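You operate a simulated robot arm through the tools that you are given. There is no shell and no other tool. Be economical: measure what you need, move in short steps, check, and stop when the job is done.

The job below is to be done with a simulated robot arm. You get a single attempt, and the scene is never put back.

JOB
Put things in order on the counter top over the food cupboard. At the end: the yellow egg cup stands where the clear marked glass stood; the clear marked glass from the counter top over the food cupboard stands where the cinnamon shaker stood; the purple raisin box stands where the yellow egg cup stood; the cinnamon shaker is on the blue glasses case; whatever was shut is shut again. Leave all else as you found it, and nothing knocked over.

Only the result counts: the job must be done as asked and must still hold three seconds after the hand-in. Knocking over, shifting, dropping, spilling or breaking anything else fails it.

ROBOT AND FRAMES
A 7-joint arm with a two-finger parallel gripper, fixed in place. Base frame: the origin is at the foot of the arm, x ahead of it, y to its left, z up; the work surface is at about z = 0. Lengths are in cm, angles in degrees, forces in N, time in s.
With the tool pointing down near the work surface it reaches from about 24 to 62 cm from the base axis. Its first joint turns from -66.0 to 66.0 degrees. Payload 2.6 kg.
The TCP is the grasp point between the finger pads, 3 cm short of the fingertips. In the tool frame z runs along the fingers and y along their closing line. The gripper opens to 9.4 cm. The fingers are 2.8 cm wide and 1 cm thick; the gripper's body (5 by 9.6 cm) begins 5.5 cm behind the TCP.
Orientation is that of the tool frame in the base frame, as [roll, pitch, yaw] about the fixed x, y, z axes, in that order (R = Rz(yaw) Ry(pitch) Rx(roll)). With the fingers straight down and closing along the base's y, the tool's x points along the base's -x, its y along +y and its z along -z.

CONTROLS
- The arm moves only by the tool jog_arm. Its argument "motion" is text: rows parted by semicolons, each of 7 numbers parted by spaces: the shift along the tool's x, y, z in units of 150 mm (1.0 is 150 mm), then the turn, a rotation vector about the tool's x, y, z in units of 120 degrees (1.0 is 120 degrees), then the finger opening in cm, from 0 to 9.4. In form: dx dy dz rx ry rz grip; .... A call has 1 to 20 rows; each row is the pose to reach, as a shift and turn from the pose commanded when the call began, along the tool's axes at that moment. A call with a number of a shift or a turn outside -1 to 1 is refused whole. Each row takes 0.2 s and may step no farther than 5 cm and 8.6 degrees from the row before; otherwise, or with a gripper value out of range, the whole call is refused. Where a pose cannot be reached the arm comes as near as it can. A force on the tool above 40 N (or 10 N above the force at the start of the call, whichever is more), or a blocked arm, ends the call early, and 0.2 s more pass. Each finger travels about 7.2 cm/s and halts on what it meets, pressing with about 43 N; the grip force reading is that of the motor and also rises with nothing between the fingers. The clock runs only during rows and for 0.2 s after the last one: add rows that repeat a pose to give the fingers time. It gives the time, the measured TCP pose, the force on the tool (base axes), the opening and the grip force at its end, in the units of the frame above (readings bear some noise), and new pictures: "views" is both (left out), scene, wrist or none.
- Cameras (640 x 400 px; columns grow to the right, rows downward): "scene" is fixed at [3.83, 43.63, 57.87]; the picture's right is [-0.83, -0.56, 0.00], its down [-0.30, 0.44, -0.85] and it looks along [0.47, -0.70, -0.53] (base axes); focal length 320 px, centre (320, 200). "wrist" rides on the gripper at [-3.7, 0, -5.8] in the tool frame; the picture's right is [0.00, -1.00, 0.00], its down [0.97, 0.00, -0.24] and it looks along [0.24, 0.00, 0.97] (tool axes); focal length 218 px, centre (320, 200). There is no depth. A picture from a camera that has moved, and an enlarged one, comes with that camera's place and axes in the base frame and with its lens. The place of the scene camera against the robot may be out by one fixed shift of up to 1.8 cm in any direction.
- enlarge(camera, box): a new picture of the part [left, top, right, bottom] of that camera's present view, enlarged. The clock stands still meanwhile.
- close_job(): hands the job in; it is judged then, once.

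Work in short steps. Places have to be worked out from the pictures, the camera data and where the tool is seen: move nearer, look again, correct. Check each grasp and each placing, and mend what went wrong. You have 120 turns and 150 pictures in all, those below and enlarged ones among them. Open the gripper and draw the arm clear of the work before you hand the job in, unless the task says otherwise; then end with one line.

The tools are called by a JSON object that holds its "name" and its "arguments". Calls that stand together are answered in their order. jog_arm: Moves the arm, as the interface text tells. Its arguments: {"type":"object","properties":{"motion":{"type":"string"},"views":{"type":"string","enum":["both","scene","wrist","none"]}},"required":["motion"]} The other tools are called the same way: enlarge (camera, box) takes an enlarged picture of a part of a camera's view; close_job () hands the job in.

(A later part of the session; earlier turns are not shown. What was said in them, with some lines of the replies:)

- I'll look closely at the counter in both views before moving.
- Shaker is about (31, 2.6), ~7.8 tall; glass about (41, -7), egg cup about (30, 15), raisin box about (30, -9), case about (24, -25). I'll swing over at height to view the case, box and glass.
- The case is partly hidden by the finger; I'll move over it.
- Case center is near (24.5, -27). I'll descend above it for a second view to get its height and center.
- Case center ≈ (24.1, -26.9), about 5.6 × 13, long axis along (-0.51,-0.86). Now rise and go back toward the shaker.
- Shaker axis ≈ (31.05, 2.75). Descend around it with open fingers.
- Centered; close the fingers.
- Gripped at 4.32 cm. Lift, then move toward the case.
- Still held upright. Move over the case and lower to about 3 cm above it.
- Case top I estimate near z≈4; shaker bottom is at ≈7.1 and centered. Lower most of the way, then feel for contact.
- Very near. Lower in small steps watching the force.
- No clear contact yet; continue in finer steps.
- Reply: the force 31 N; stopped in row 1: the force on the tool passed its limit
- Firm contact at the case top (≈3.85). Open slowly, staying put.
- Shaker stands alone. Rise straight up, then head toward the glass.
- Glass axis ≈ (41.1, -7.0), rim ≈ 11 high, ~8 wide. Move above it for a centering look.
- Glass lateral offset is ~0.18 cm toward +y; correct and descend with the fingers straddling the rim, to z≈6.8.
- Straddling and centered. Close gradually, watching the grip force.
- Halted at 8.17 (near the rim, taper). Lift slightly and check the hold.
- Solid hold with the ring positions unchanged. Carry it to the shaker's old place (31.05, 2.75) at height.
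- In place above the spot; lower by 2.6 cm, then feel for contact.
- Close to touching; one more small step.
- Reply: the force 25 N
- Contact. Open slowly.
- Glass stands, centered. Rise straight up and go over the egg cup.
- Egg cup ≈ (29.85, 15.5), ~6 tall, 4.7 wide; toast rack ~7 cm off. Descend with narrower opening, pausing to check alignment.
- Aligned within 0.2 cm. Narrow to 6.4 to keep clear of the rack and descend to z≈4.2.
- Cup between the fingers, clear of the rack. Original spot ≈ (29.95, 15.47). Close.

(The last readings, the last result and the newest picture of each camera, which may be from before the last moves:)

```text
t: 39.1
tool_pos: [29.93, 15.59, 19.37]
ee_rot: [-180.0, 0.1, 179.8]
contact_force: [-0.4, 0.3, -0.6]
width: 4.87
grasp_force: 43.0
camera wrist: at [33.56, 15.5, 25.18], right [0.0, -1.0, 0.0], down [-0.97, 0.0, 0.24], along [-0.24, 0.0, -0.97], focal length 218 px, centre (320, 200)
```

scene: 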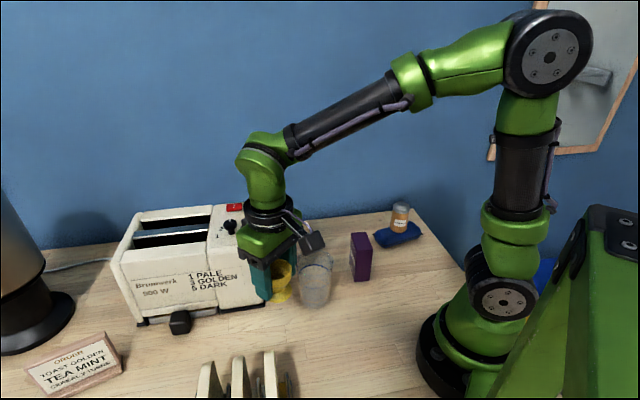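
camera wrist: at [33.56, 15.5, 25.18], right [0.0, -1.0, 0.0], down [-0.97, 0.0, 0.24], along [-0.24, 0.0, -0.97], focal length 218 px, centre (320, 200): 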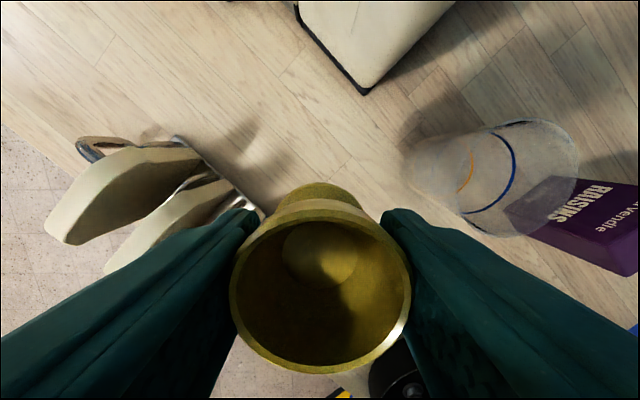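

Egg cup held. Carry it over the glass at height in -y, then diagonally to the glass's old spot (40.95, -7.1).

{"name": "jog_arm", "arguments": {"motion": "0 -0.2 0 0 0 0 3.5; 0 -0.4 0 0 0 0 3.5; 0 -0.6 0 0 0 0 3.5; 0 -0.8 0 0 0 0 3.5; 0 -1 0 0 0 0 3.5; 0 -1 0 0 0 0 3.5", "views": "none"}}

{"name": "jog_arm", "arguments": {"motion": "-0.05 -0.2 0 0 0 0 3.5; -0.15 -0.38 0 0 0 0 3.5; -0.35 -0.51 0 0 0 0 3.5; -0.55 -0.51 0 0 0 0 3.5; -0.735 -0.51 0 0 0 0 3.5; -0.735 -0.51 0.2 0 0 0 3.5; -0.735 -0.51 0.4 0 0 0 3.5; -0.735 -0.51 0.6 0 0 0 3.5; -0.735 -0.51 0.78 0 0 0 3.5; -0.735 -0.51 0.78 0 0 0 3.5", "views": "both"}}

```text
t: 40.5
tool_pos: [29.9, 0.52, 19.41]
ee_rot: [-179.9, 0.3, 179.9]
contact_force: [0.2, 0.9, -0.5]
width: 4.86
grasp_force: 42.9
```

```text
t: 42.7
tool_pos: [40.81, -7.22, 7.65]
ee_rot: [-179.9, 0.2, 180.0]
contact_force: [-0.2, 0.0, -1.0]
width: 4.85
grasp_force: 42.9
camera wrist: at [44.51, -7.18, 13.41], right [0.0, -1.0, 0.0], down [-0.97, 0.0, 0.24], along [-0.24, 0.0, -0.97], focal length 218 px, centre (320, 200)
```

scene: 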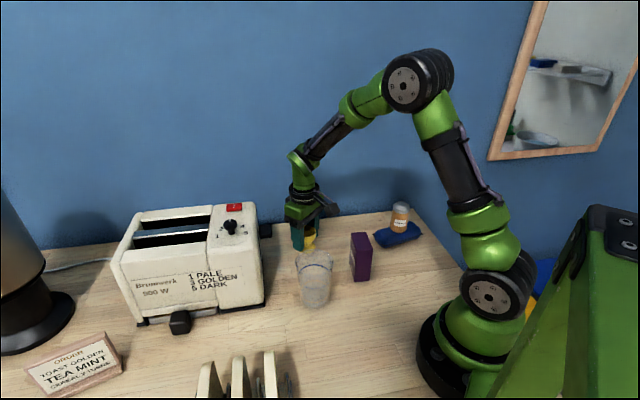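
wrist: 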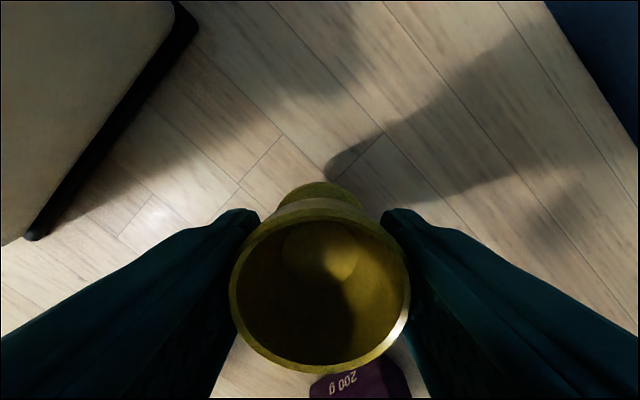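

Lower to just above the surface, then feel for contact.

{"name": "jog_arm", "arguments": {"motion": "0 0.006 0.08 0 0 0 3.5; 0 0.006 0.15 0 0 0 3.5; 0 0.006 0.2 0 0 0 3.5; 0 0.006 0.2 0 0 0 3.5", "views": "none"}}

{"name": "jog_arm", "arguments": {"motion": "0 0 0.012 0 0 0 3.5; 0 0 0.012 0 0 0 3.5", "views": "none"}}

{"name": "jog_arm", "arguments": {"motion": "0 0 0.008 0 0 0 3.5; 0 0 0.008 0 0 0 3.5", "views": "none"}}

```text
t: 43.7
tool_pos: [40.88, -7.09, 4.61]
ee_rot: [-179.8, 0.1, 179.9]
contact_force: [-0.3, 0.1, -0.3]
width: 4.87
grasp_force: 42.9
```

```text
t: 44.3
tool_pos: [40.79, -7.11, 4.54]
ee_rot: [-179.9, 0.2, 179.9]
contact_force: [0.8, 0.4, -0.6]
width: 4.87
grasp_force: 42.9
```

```text
t: 44.9
tool_pos: [40.98, -7.18, 4.3]
ee_rot: [-180.0, 0.2, 179.9]
contact_force: [-0.1, -0.1, -1.3]
width: 4.86
grasp_force: 42.9
```

Nearly at the original grasp height (4.29); one more tiny step.

{"name": "jog_arm", "arguments": {"motion": "0 0 0.006 0 0 0 3.5; 0 0 0.006 0 0 0 3.5", "views": "none"}}

{"name": "jog_arm", "arguments": {"motion": "0 0 0.006 0 0 0 3.5; 0 0 0.006 0 0 0 3.5", "views": "none"}}

```text
t: 45.5
tool_pos: [41.04, -7.29, 4.29]
ee_rot: [-179.8, 0.2, 179.9]
contact_force: [-0.7, 0.7, 1.7]
width: 4.85
grasp_force: 43.2
```

```text
t: 46.1
tool_pos: [40.99, -7.16, 4.36]
ee_rot: [-179.8, 0.3, 179.9]
contact_force: [-3.0, -1.0, 14.0]
width: 4.84
grasp_force: 42.9
```

Contact (14 N). Open slowly, then check.

{"name": "jog_arm", "arguments": {"motion": "0 0 -0.004 0 0 0 4.9; 0 0 -0.004 0 0 0 5.2; 0 0 -0.004 0 0 0 6; 0 0 -0.004 0 0 0 7.5; 0 0 -0.004 0 0 0 7.5; 0 0 -0.2 0 0 0 7.5; 0 0 -0.45 0 0 0 7.5; 0 0 -0.7 0 0 0 7.5; 0 0 -1 0 0 0 7.5; 0 0 -1 0 0 0 7.5", "views": "both"}}

{"name": "enlarge", "arguments": {"camera": "scene", "box": [256, 200, 416, 300]}}

```text
t: 48.3
tool_pos: [40.8, -7.13, 19.15]
ee_rot: [-179.9, 0.2, -180.0]
contact_force: [0.3, 0.0, 0.0]
width: 7.49
grasp_force: 0.1
camera wrist: at [44.52, -7.2, 25.06], right [0.0, -1.0, 0.0], down [-0.97, 0.0, 0.24], along [-0.24, 0.0, -0.97], focal length 218 px, centre (320, 200)
```

scene: 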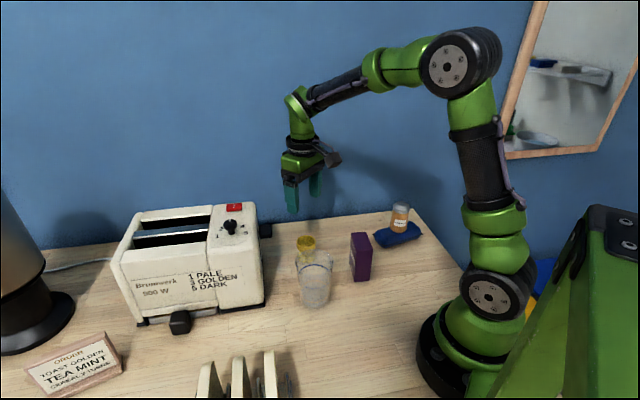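
wrist: 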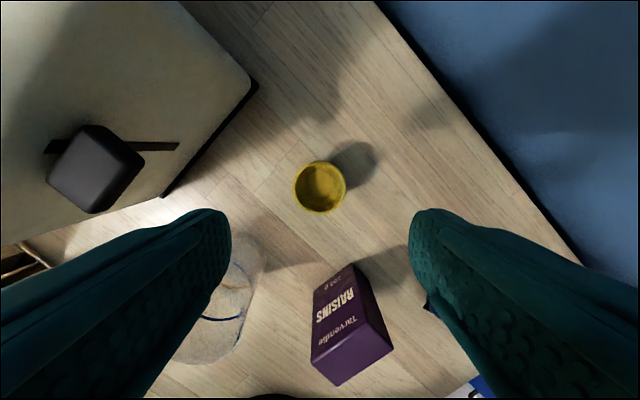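

```text
4.00 times, centred on (336, 250) of scene
camera zoom: at [3.83, 43.63, 57.87], right [-0.83, -0.56, 0.0], down [-0.3, 0.44, -0.85], along [0.47, -0.7, -0.53], focal length 1279 px, centre (256, 0)
```

zoom: 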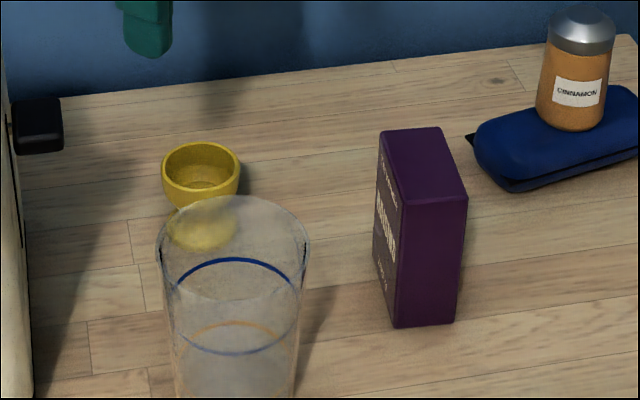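

Egg cup stands well. Raisin box ≈ (26.4, -10.1), 9.3 tall, 3.5 thick along ~40° direction. Move above it while turning the tool 50° about its axis.

{"name": "jog_arm", "arguments": {"motion": "0.13 -0.03 0 0 0 0.06 7.5; 0.26 -0.06 0 0 0 0.12 7.5; 0.4 -0.09 0 0 0 0.18 7.5; 0.53 -0.12 0 0 0 0.24 7.5; 0.67 -0.15 0 0 0 0.3 7.5; 0.81 -0.18 0 0 0 0.36 7.5; 0.96 -0.2 0 0 0 0.417 7.5; 0.96 -0.2 0 0 0 0.417 7.5", "views": "both"}}

{"name": "enlarge", "arguments": {"camera": "wrist", "box": [200, 100, 456, 260]}}

```text
t: 50.1
tool_pos: [26.48, -10.11, 19.04]
ee_rot: [180.0, 0.2, 129.9]
contact_force: [-1.2, -0.9, 0.0]
width: 7.5
grasp_force: 0.2
camera wrist: at [28.73, -13.09, 24.89], right [-0.77, -0.64, 0.0], down [-0.62, 0.75, 0.24], along [-0.15, 0.18, -0.97], focal length 218 px, centre (320, 200)
```

scene: 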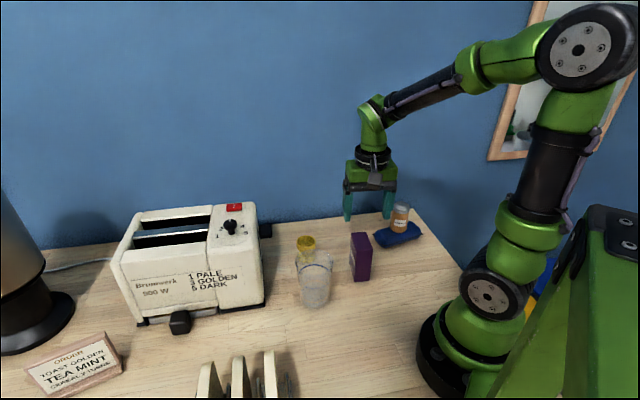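
wrist: 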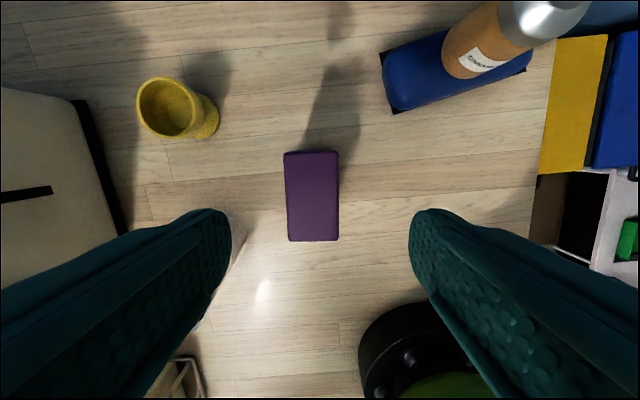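

```text
2.50 times, centred on (328, 180) of wrist
camera zoom: at [28.73, -13.09, 24.89], right [-0.77, -0.64, 0.0], down [-0.62, 0.75, 0.24], along [-0.15, 0.18, -0.97], focal length 546 px, centre (300, 250)
```

zoom: 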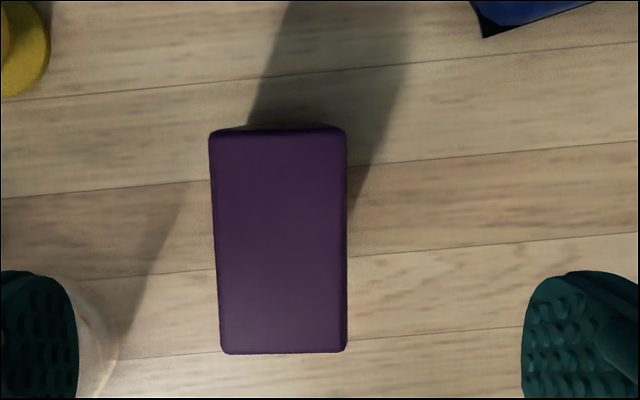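

Top center ≈ 0.45 cm off along the closing line, with ~1.5° twist. Correct and descend to z≈5.5.

{"name": "jog_arm", "arguments": {"motion": "-0.013 0.03 0.15 0 0 -0.012 7.5; -0.013 0.03 0.3 0 0 -0.012 7.5; -0.013 0.03 0.45 0 0 -0.012 7.5; -0.013 0.03 0.6 0 0 -0.012 7.5; -0.013 0.03 0.75 0 0 -0.012 7.5; -0.013 0.03 0.9 0 0 -0.012 7.5; -0.013 0.03 0.9 0 0 -0.012 7.5", "views": "both"}}

```text
t: 51.7
tool_pos: [26.91, -10.01, 5.52]
ee_rot: [-180.0, 0.2, 131.4]
contact_force: [0.5, -0.5, -0.2]
width: 7.5
grasp_force: 0.1
camera wrist: at [29.38, -12.82, 11.38], right [-0.75, -0.66, 0.0], down [-0.64, 0.73, 0.24], along [-0.16, 0.18, -0.97], focal length 218 px, centre (320, 200)
```

scene: 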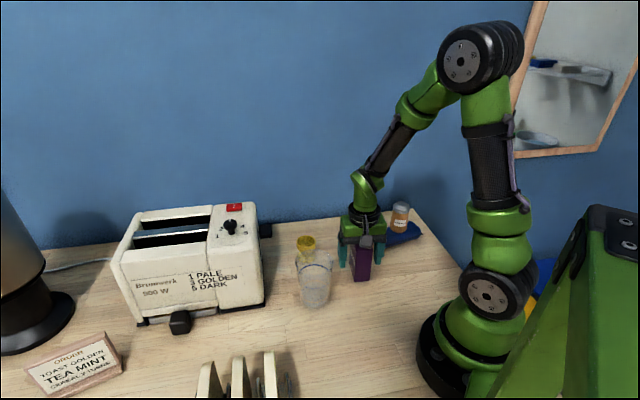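
wrist: 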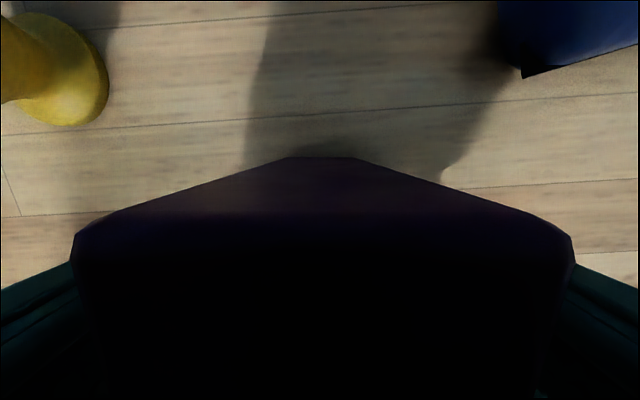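

Box centered between the fingers. Close and check.

{"name": "jog_arm", "arguments": {"motion": "0 0 0 0 0 0 6; 0 0 0 0 0 0 4.5; 0 0 0 0 0 0 3; 0 0 0 0 0 0 2.5; 0 0 0 0 0 0 2.5", "views": "none"}}

{"name": "jog_arm", "arguments": {"motion": "0 0 -0.1 0 0 0 2.5; 0 0 -0.3 0 0 0 2.5; 0 0 -0.5 0 0 0 2.5; 0 0 -0.7 0 0 0 2.5; 0 0 -0.9 0 0 0 2.5; 0 0 -1 0 0 0 2.5; 0 0 -1 0 0 0 2.5", "views": "both"}}

```text
t: 52.9
tool_pos: [26.93, -9.98, 5.46]
ee_rot: [180.0, 0.2, 131.3]
contact_force: [0.6, 0.0, -0.3]
width: 4.2
grasp_force: 43.1
```

```text
t: 54.5
tool_pos: [26.92, -9.89, 20.63]
ee_rot: [-179.9, 0.2, 131.3]
contact_force: [-0.4, -0.2, -2.2]
width: 4.24
grasp_force: 42.9
camera wrist: at [29.3, -12.77, 26.46], right [-0.75, -0.66, 0.0], down [-0.64, 0.73, 0.24], along [-0.16, 0.18, -0.97], focal length 218 px, centre (320, 200)
```

scene: 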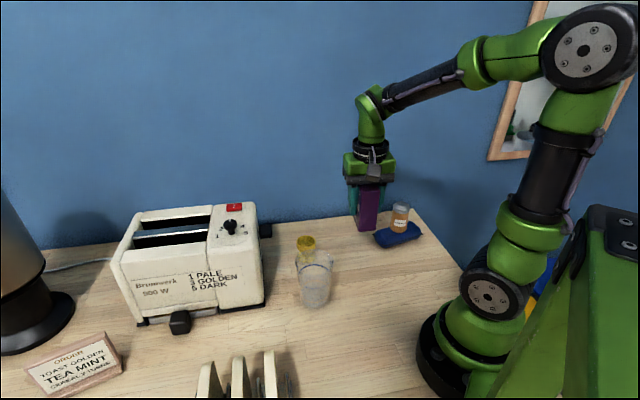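
wrist: 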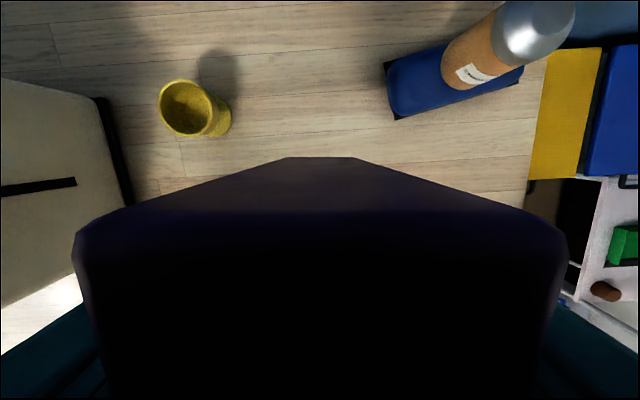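

Box held (4.2 cm). Carry it over in two legs at height (box bottom ≈15, above the glass) to the egg cup's old spot.

{"name": "jog_arm", "arguments": {"motion": "0.1 0.11 0 0 0 0 2.5; 0.2 0.22 0 0 0 0 2.5; 0.31 0.35 0 0 0 0 2.5; 0.44 0.49 0 0 0 0 2.5; 0.569 0.635 0 0 0 0 2.5; 0.569 0.635 0 0 0 0 2.5", "views": "none"}}

{"name": "jog_arm", "arguments": {"motion": "0.1 0.11 0 0 0 0 2.5; 0.2 0.22 0 0 0 0 2.5; 0.31 0.35 0 0 0 0 2.5; 0.44 0.49 0 0 0 0 2.5; 0.569 0.635 0 0 0 0 2.5; 0.569 0.635 0 0 0 0 2.5", "views": "both"}}

```text
t: 55.9
tool_pos: [28.45, 2.88, 20.72]
ee_rot: [180.0, 0.1, 131.4]
contact_force: [-0.9, 0.2, -2.8]
width: 4.18
grasp_force: 42.7
```

```text
t: 57.3
tool_pos: [29.85, 15.48, 20.6]
ee_rot: [-180.0, 0.2, 131.3]
contact_force: [-0.3, -0.3, -3.0]
width: 4.16
grasp_force: 42.9
camera wrist: at [32.35, 12.61, 26.57], right [-0.75, -0.66, 0.0], down [-0.64, 0.73, 0.24], along [-0.16, 0.18, -0.97], focal length 218 px, centre (320, 200)
```

scene: 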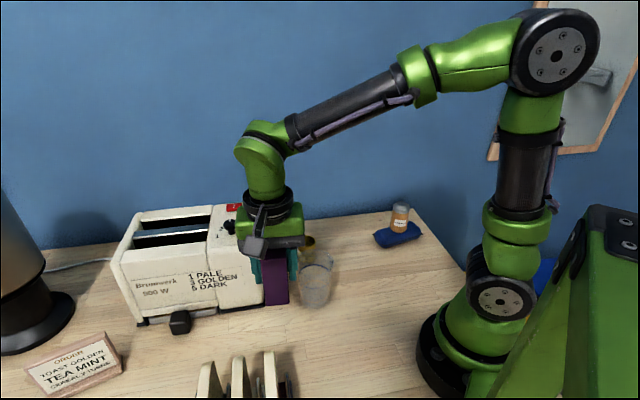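
wrist: 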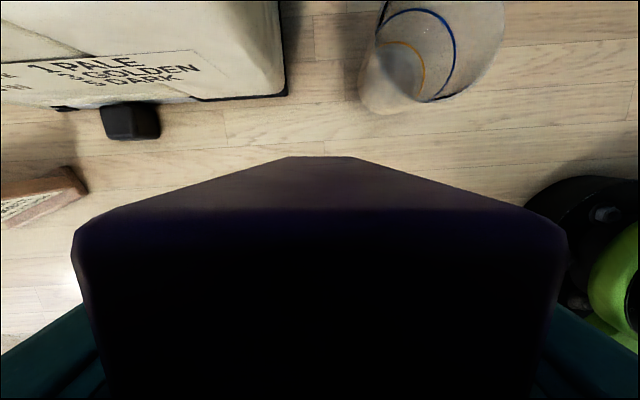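

Over the spot (29.85, 15.48). Lower to ~0.9 cm above and check.

{"name": "jog_arm", "arguments": {"motion": "0 0.004 0.15 0 0 0 2.5; 0 0.004 0.3 0 0 0 2.5; 0 0.004 0.45 0 0 0 2.5; 0 0.004 0.6 0 0 0 2.5; 0 0.004 0.75 0 0 0 2.5; 0 0.004 0.87 0 0 0 2.5; 0 0.004 0.95 0 0 0 2.5; 0 0.004 0.95 0 0 0 2.5", "views": "scene"}}

{"name": "enlarge", "arguments": {"camera": "scene", "box": [206, 270, 366, 370]}}

```text
t: 59.1
tool_pos: [30.0, 15.4, 6.38]
ee_rot: [179.9, 0.2, 131.3]
contact_force: [0.1, -0.3, -1.9]
width: 4.21
grasp_force: 43.3
```

scene: 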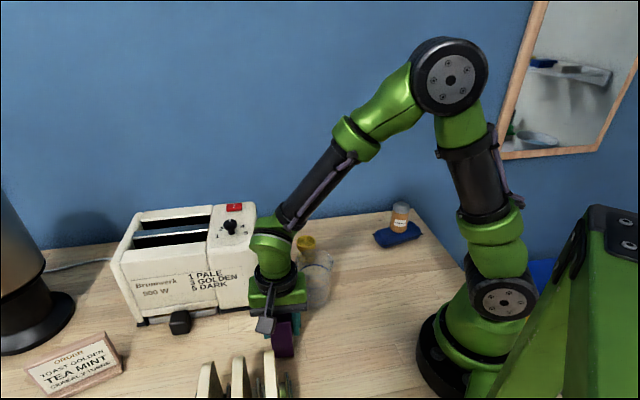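

```text
4.00 times, centred on (286, 320) of scene
camera zoom: at [3.83, 43.63, 57.87], right [-0.83, -0.56, 0.0], down [-0.3, 0.44, -0.85], along [0.47, -0.7, -0.53], focal length 1279 px, centre (456, -280)
```

zoom: 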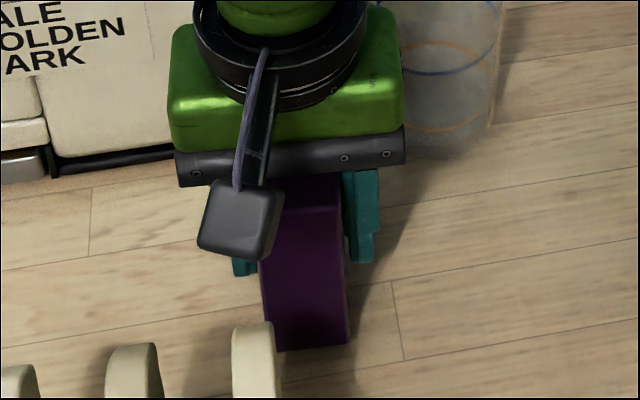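

Box is above its spot; the gripper's side module overhangs toward the toast rack, but by my estimate clears it by over 2 cm. Lower gently in small steps.

{"name": "jog_arm", "arguments": {"motion": "0 0 0.02 0 0 0 2.5; 0 0 0.04 0 0 0 2.5; 0 0 0.04 0 0 0 2.5", "views": "scene"}}

{"name": "enlarge", "arguments": {"camera": "scene", "box": [206, 300, 334, 380]}}

```text
t: 59.9
tool_pos: [29.82, 15.44, 5.75]
ee_rot: [179.9, 0.1, 131.3]
contact_force: [-0.5, -0.2, -2.1]
width: 4.23
grasp_force: 42.7
```

scene: 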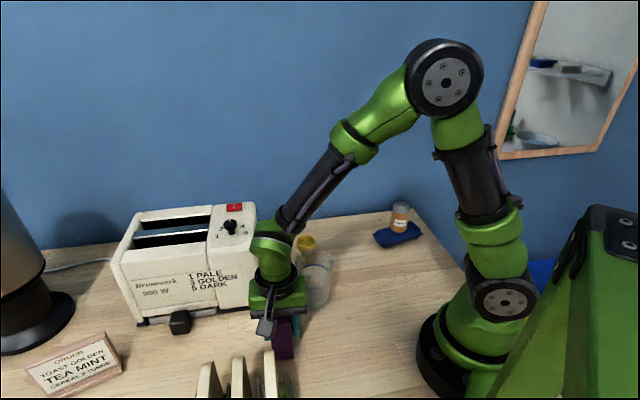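

```text
5.00 times, centred on (270, 340) of scene
camera zoom: at [3.83, 43.63, 57.87], right [-0.83, -0.56, 0.0], down [-0.3, 0.44, -0.85], along [0.47, -0.7, -0.53], focal length 1598 px, centre (570, -500)
```

zoom: 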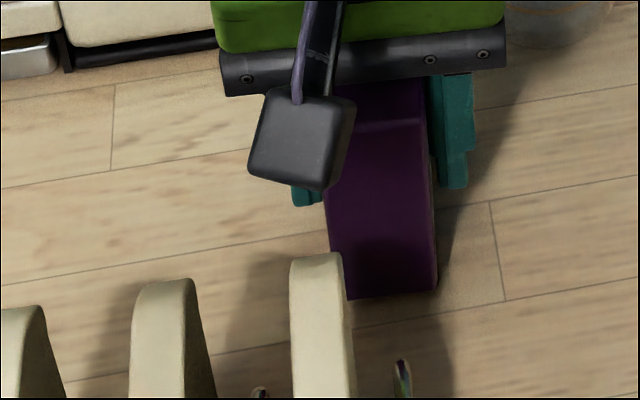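

Still clear all around. Continue the last few millimetres.

{"name": "jog_arm", "arguments": {"motion": "0 0 0.012 0 0 0 2.5; 0 0 0.012 0 0 0 2.5", "views": "none"}}

{"name": "jog_arm", "arguments": {"motion": "0 0 0.007 0 0 0 2.5; 0 0 0.007 0 0 0 2.5", "views": "none"}}

{"name": "jog_arm", "arguments": {"motion": "0 0 0.005 0 0 0 2.5; 0 0 0.005 0 0 0 2.5", "views": "none"}}

```text
t: 60.5
tool_pos: [29.9, 15.47, 5.63]
ee_rot: [179.9, 0.2, 131.3]
contact_force: [0.2, 1.2, -0.8]
width: 4.2
grasp_force: 42.5
```

```text
t: 61.1
tool_pos: [30.01, 15.39, 5.58]
ee_rot: [179.9, 0.3, 131.4]
contact_force: [-3.9, -1.8, 14.5]
width: 4.21
grasp_force: 43.0
```

```text
t: 61.6
tool_pos: [30.01, 15.33, 5.57]
ee_rot: [179.9, 0.2, 131.4]
contact_force: [-2.2, -0.5, 4.0]
width: 4.2
grasp_force: 43.2
stopped in row 2: the force on the tool passed its limit (the readings are from after the stop); the commanded pose is now the measured one
```

Box is on the counter. Open slowly and only to 6.4, then check.

{"name": "jog_arm", "arguments": {"motion": "0 0 0 0 0 0 4.3; 0 0 0 0 0 0 4.6; 0 0 0 0 0 0 5.2; 0 0 0 0 0 0 6.4; 0 0 0 0 0 0 6.4", "views": "both"}}

```text
t: 62.8
tool_pos: [29.97, 15.46, 5.51]
ee_rot: [179.8, 0.2, 131.3]
contact_force: [-0.7, 1.2, -0.1]
width: 6.4
grasp_force: 0.1
camera wrist: at [32.41, 12.61, 11.38], right [-0.75, -0.66, 0.0], down [-0.64, 0.73, 0.24], along [-0.15, 0.18, -0.97], focal length 218 px, centre (320, 200)
```

scene: 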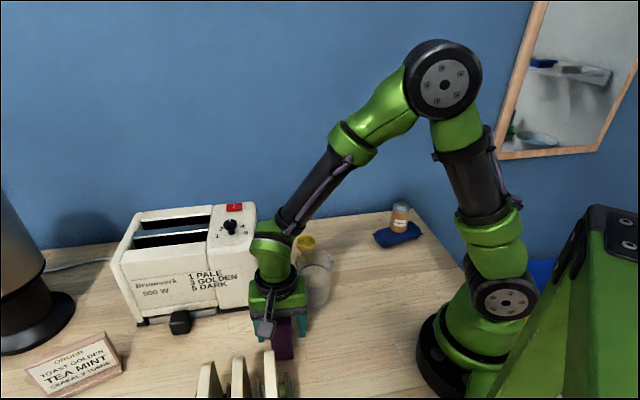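
wrist: 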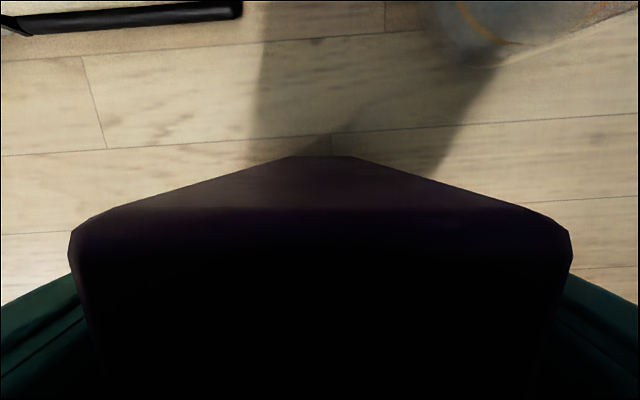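

Released cleanly. Rise straight up and look at everything.

{"name": "jog_arm", "arguments": {"motion": "0 0 -0.1 0 0 0 6.4; 0 0 -0.3 0 0 0 6.4; 0 0 -0.55 0 0 0 6.4; 0 0 -0.8 0 0 0 6.4; 0 0 -1 0 0 0 6.4; 0 0 -1 0 0 0 6.4", "views": "none"}}

{"name": "jog_arm", "arguments": {"motion": "0 0 -0.25 0 0 0 6.4; 0 0 -0.5 0 0 0 6.4; -0.15 -0.15 -0.6 0 0 0 6.4; -0.3 -0.3 -0.6 0 0 0 6.4; -0.45 -0.45 -0.6 0 0 0 6.4; -0.45 -0.45 -0.6 0 0 0 6.4", "views": "both"}}

{"name": "enlarge", "arguments": {"camera": "scene", "box": [190, 200, 446, 360]}}

```text
t: 64.2
tool_pos: [29.82, 15.26, 20.41]
ee_rot: [179.9, 0.1, 131.3]
contact_force: [-0.4, 0.2, 0.5]
width: 6.4
grasp_force: 0.0
```

```text
t: 65.6
tool_pos: [29.31, 5.79, 29.59]
ee_rot: [180.0, 0.2, 131.3]
contact_force: [-0.6, -0.8, -0.3]
width: 6.43
grasp_force: 0.1
camera wrist: at [31.72, 2.93, 35.48], right [-0.75, -0.66, 0.0], down [-0.64, 0.73, 0.24], along [-0.15, 0.18, -0.97], focal length 218 px, centre (320, 200)
```

scene: 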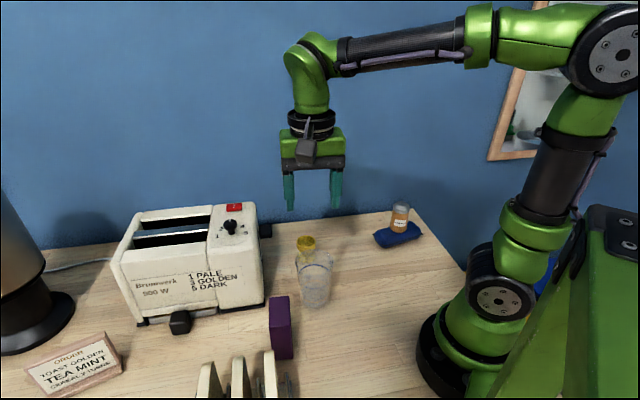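
wrist: 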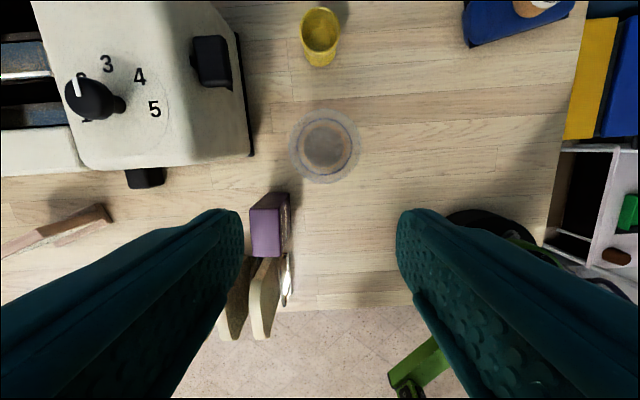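

```text
2.50 times, centred on (318, 280) of scene
camera zoom: at [3.83, 43.63, 57.87], right [-0.83, -0.56, 0.0], down [-0.3, 0.44, -0.85], along [0.47, -0.7, -0.53], focal length 799 px, centre (325, 0)
```

zoom: 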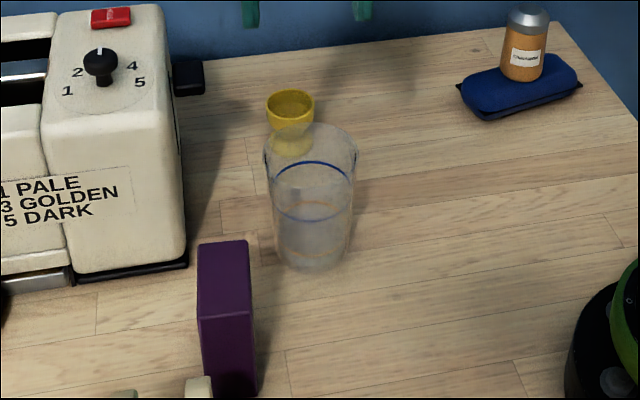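

All four items stand upright in their target places, the gripper is open and the arm is clear, so I'm handing in.

{"name": "close_job", "arguments": {}}

```text
The job is handed in.
```

The job is handed in. The egg cup, marked glass and raisin box are in their new places, the cinnamon shaker stands on the blue glasses case, and I saw nothing else moved or knocked over. I opened nothing that was shut.
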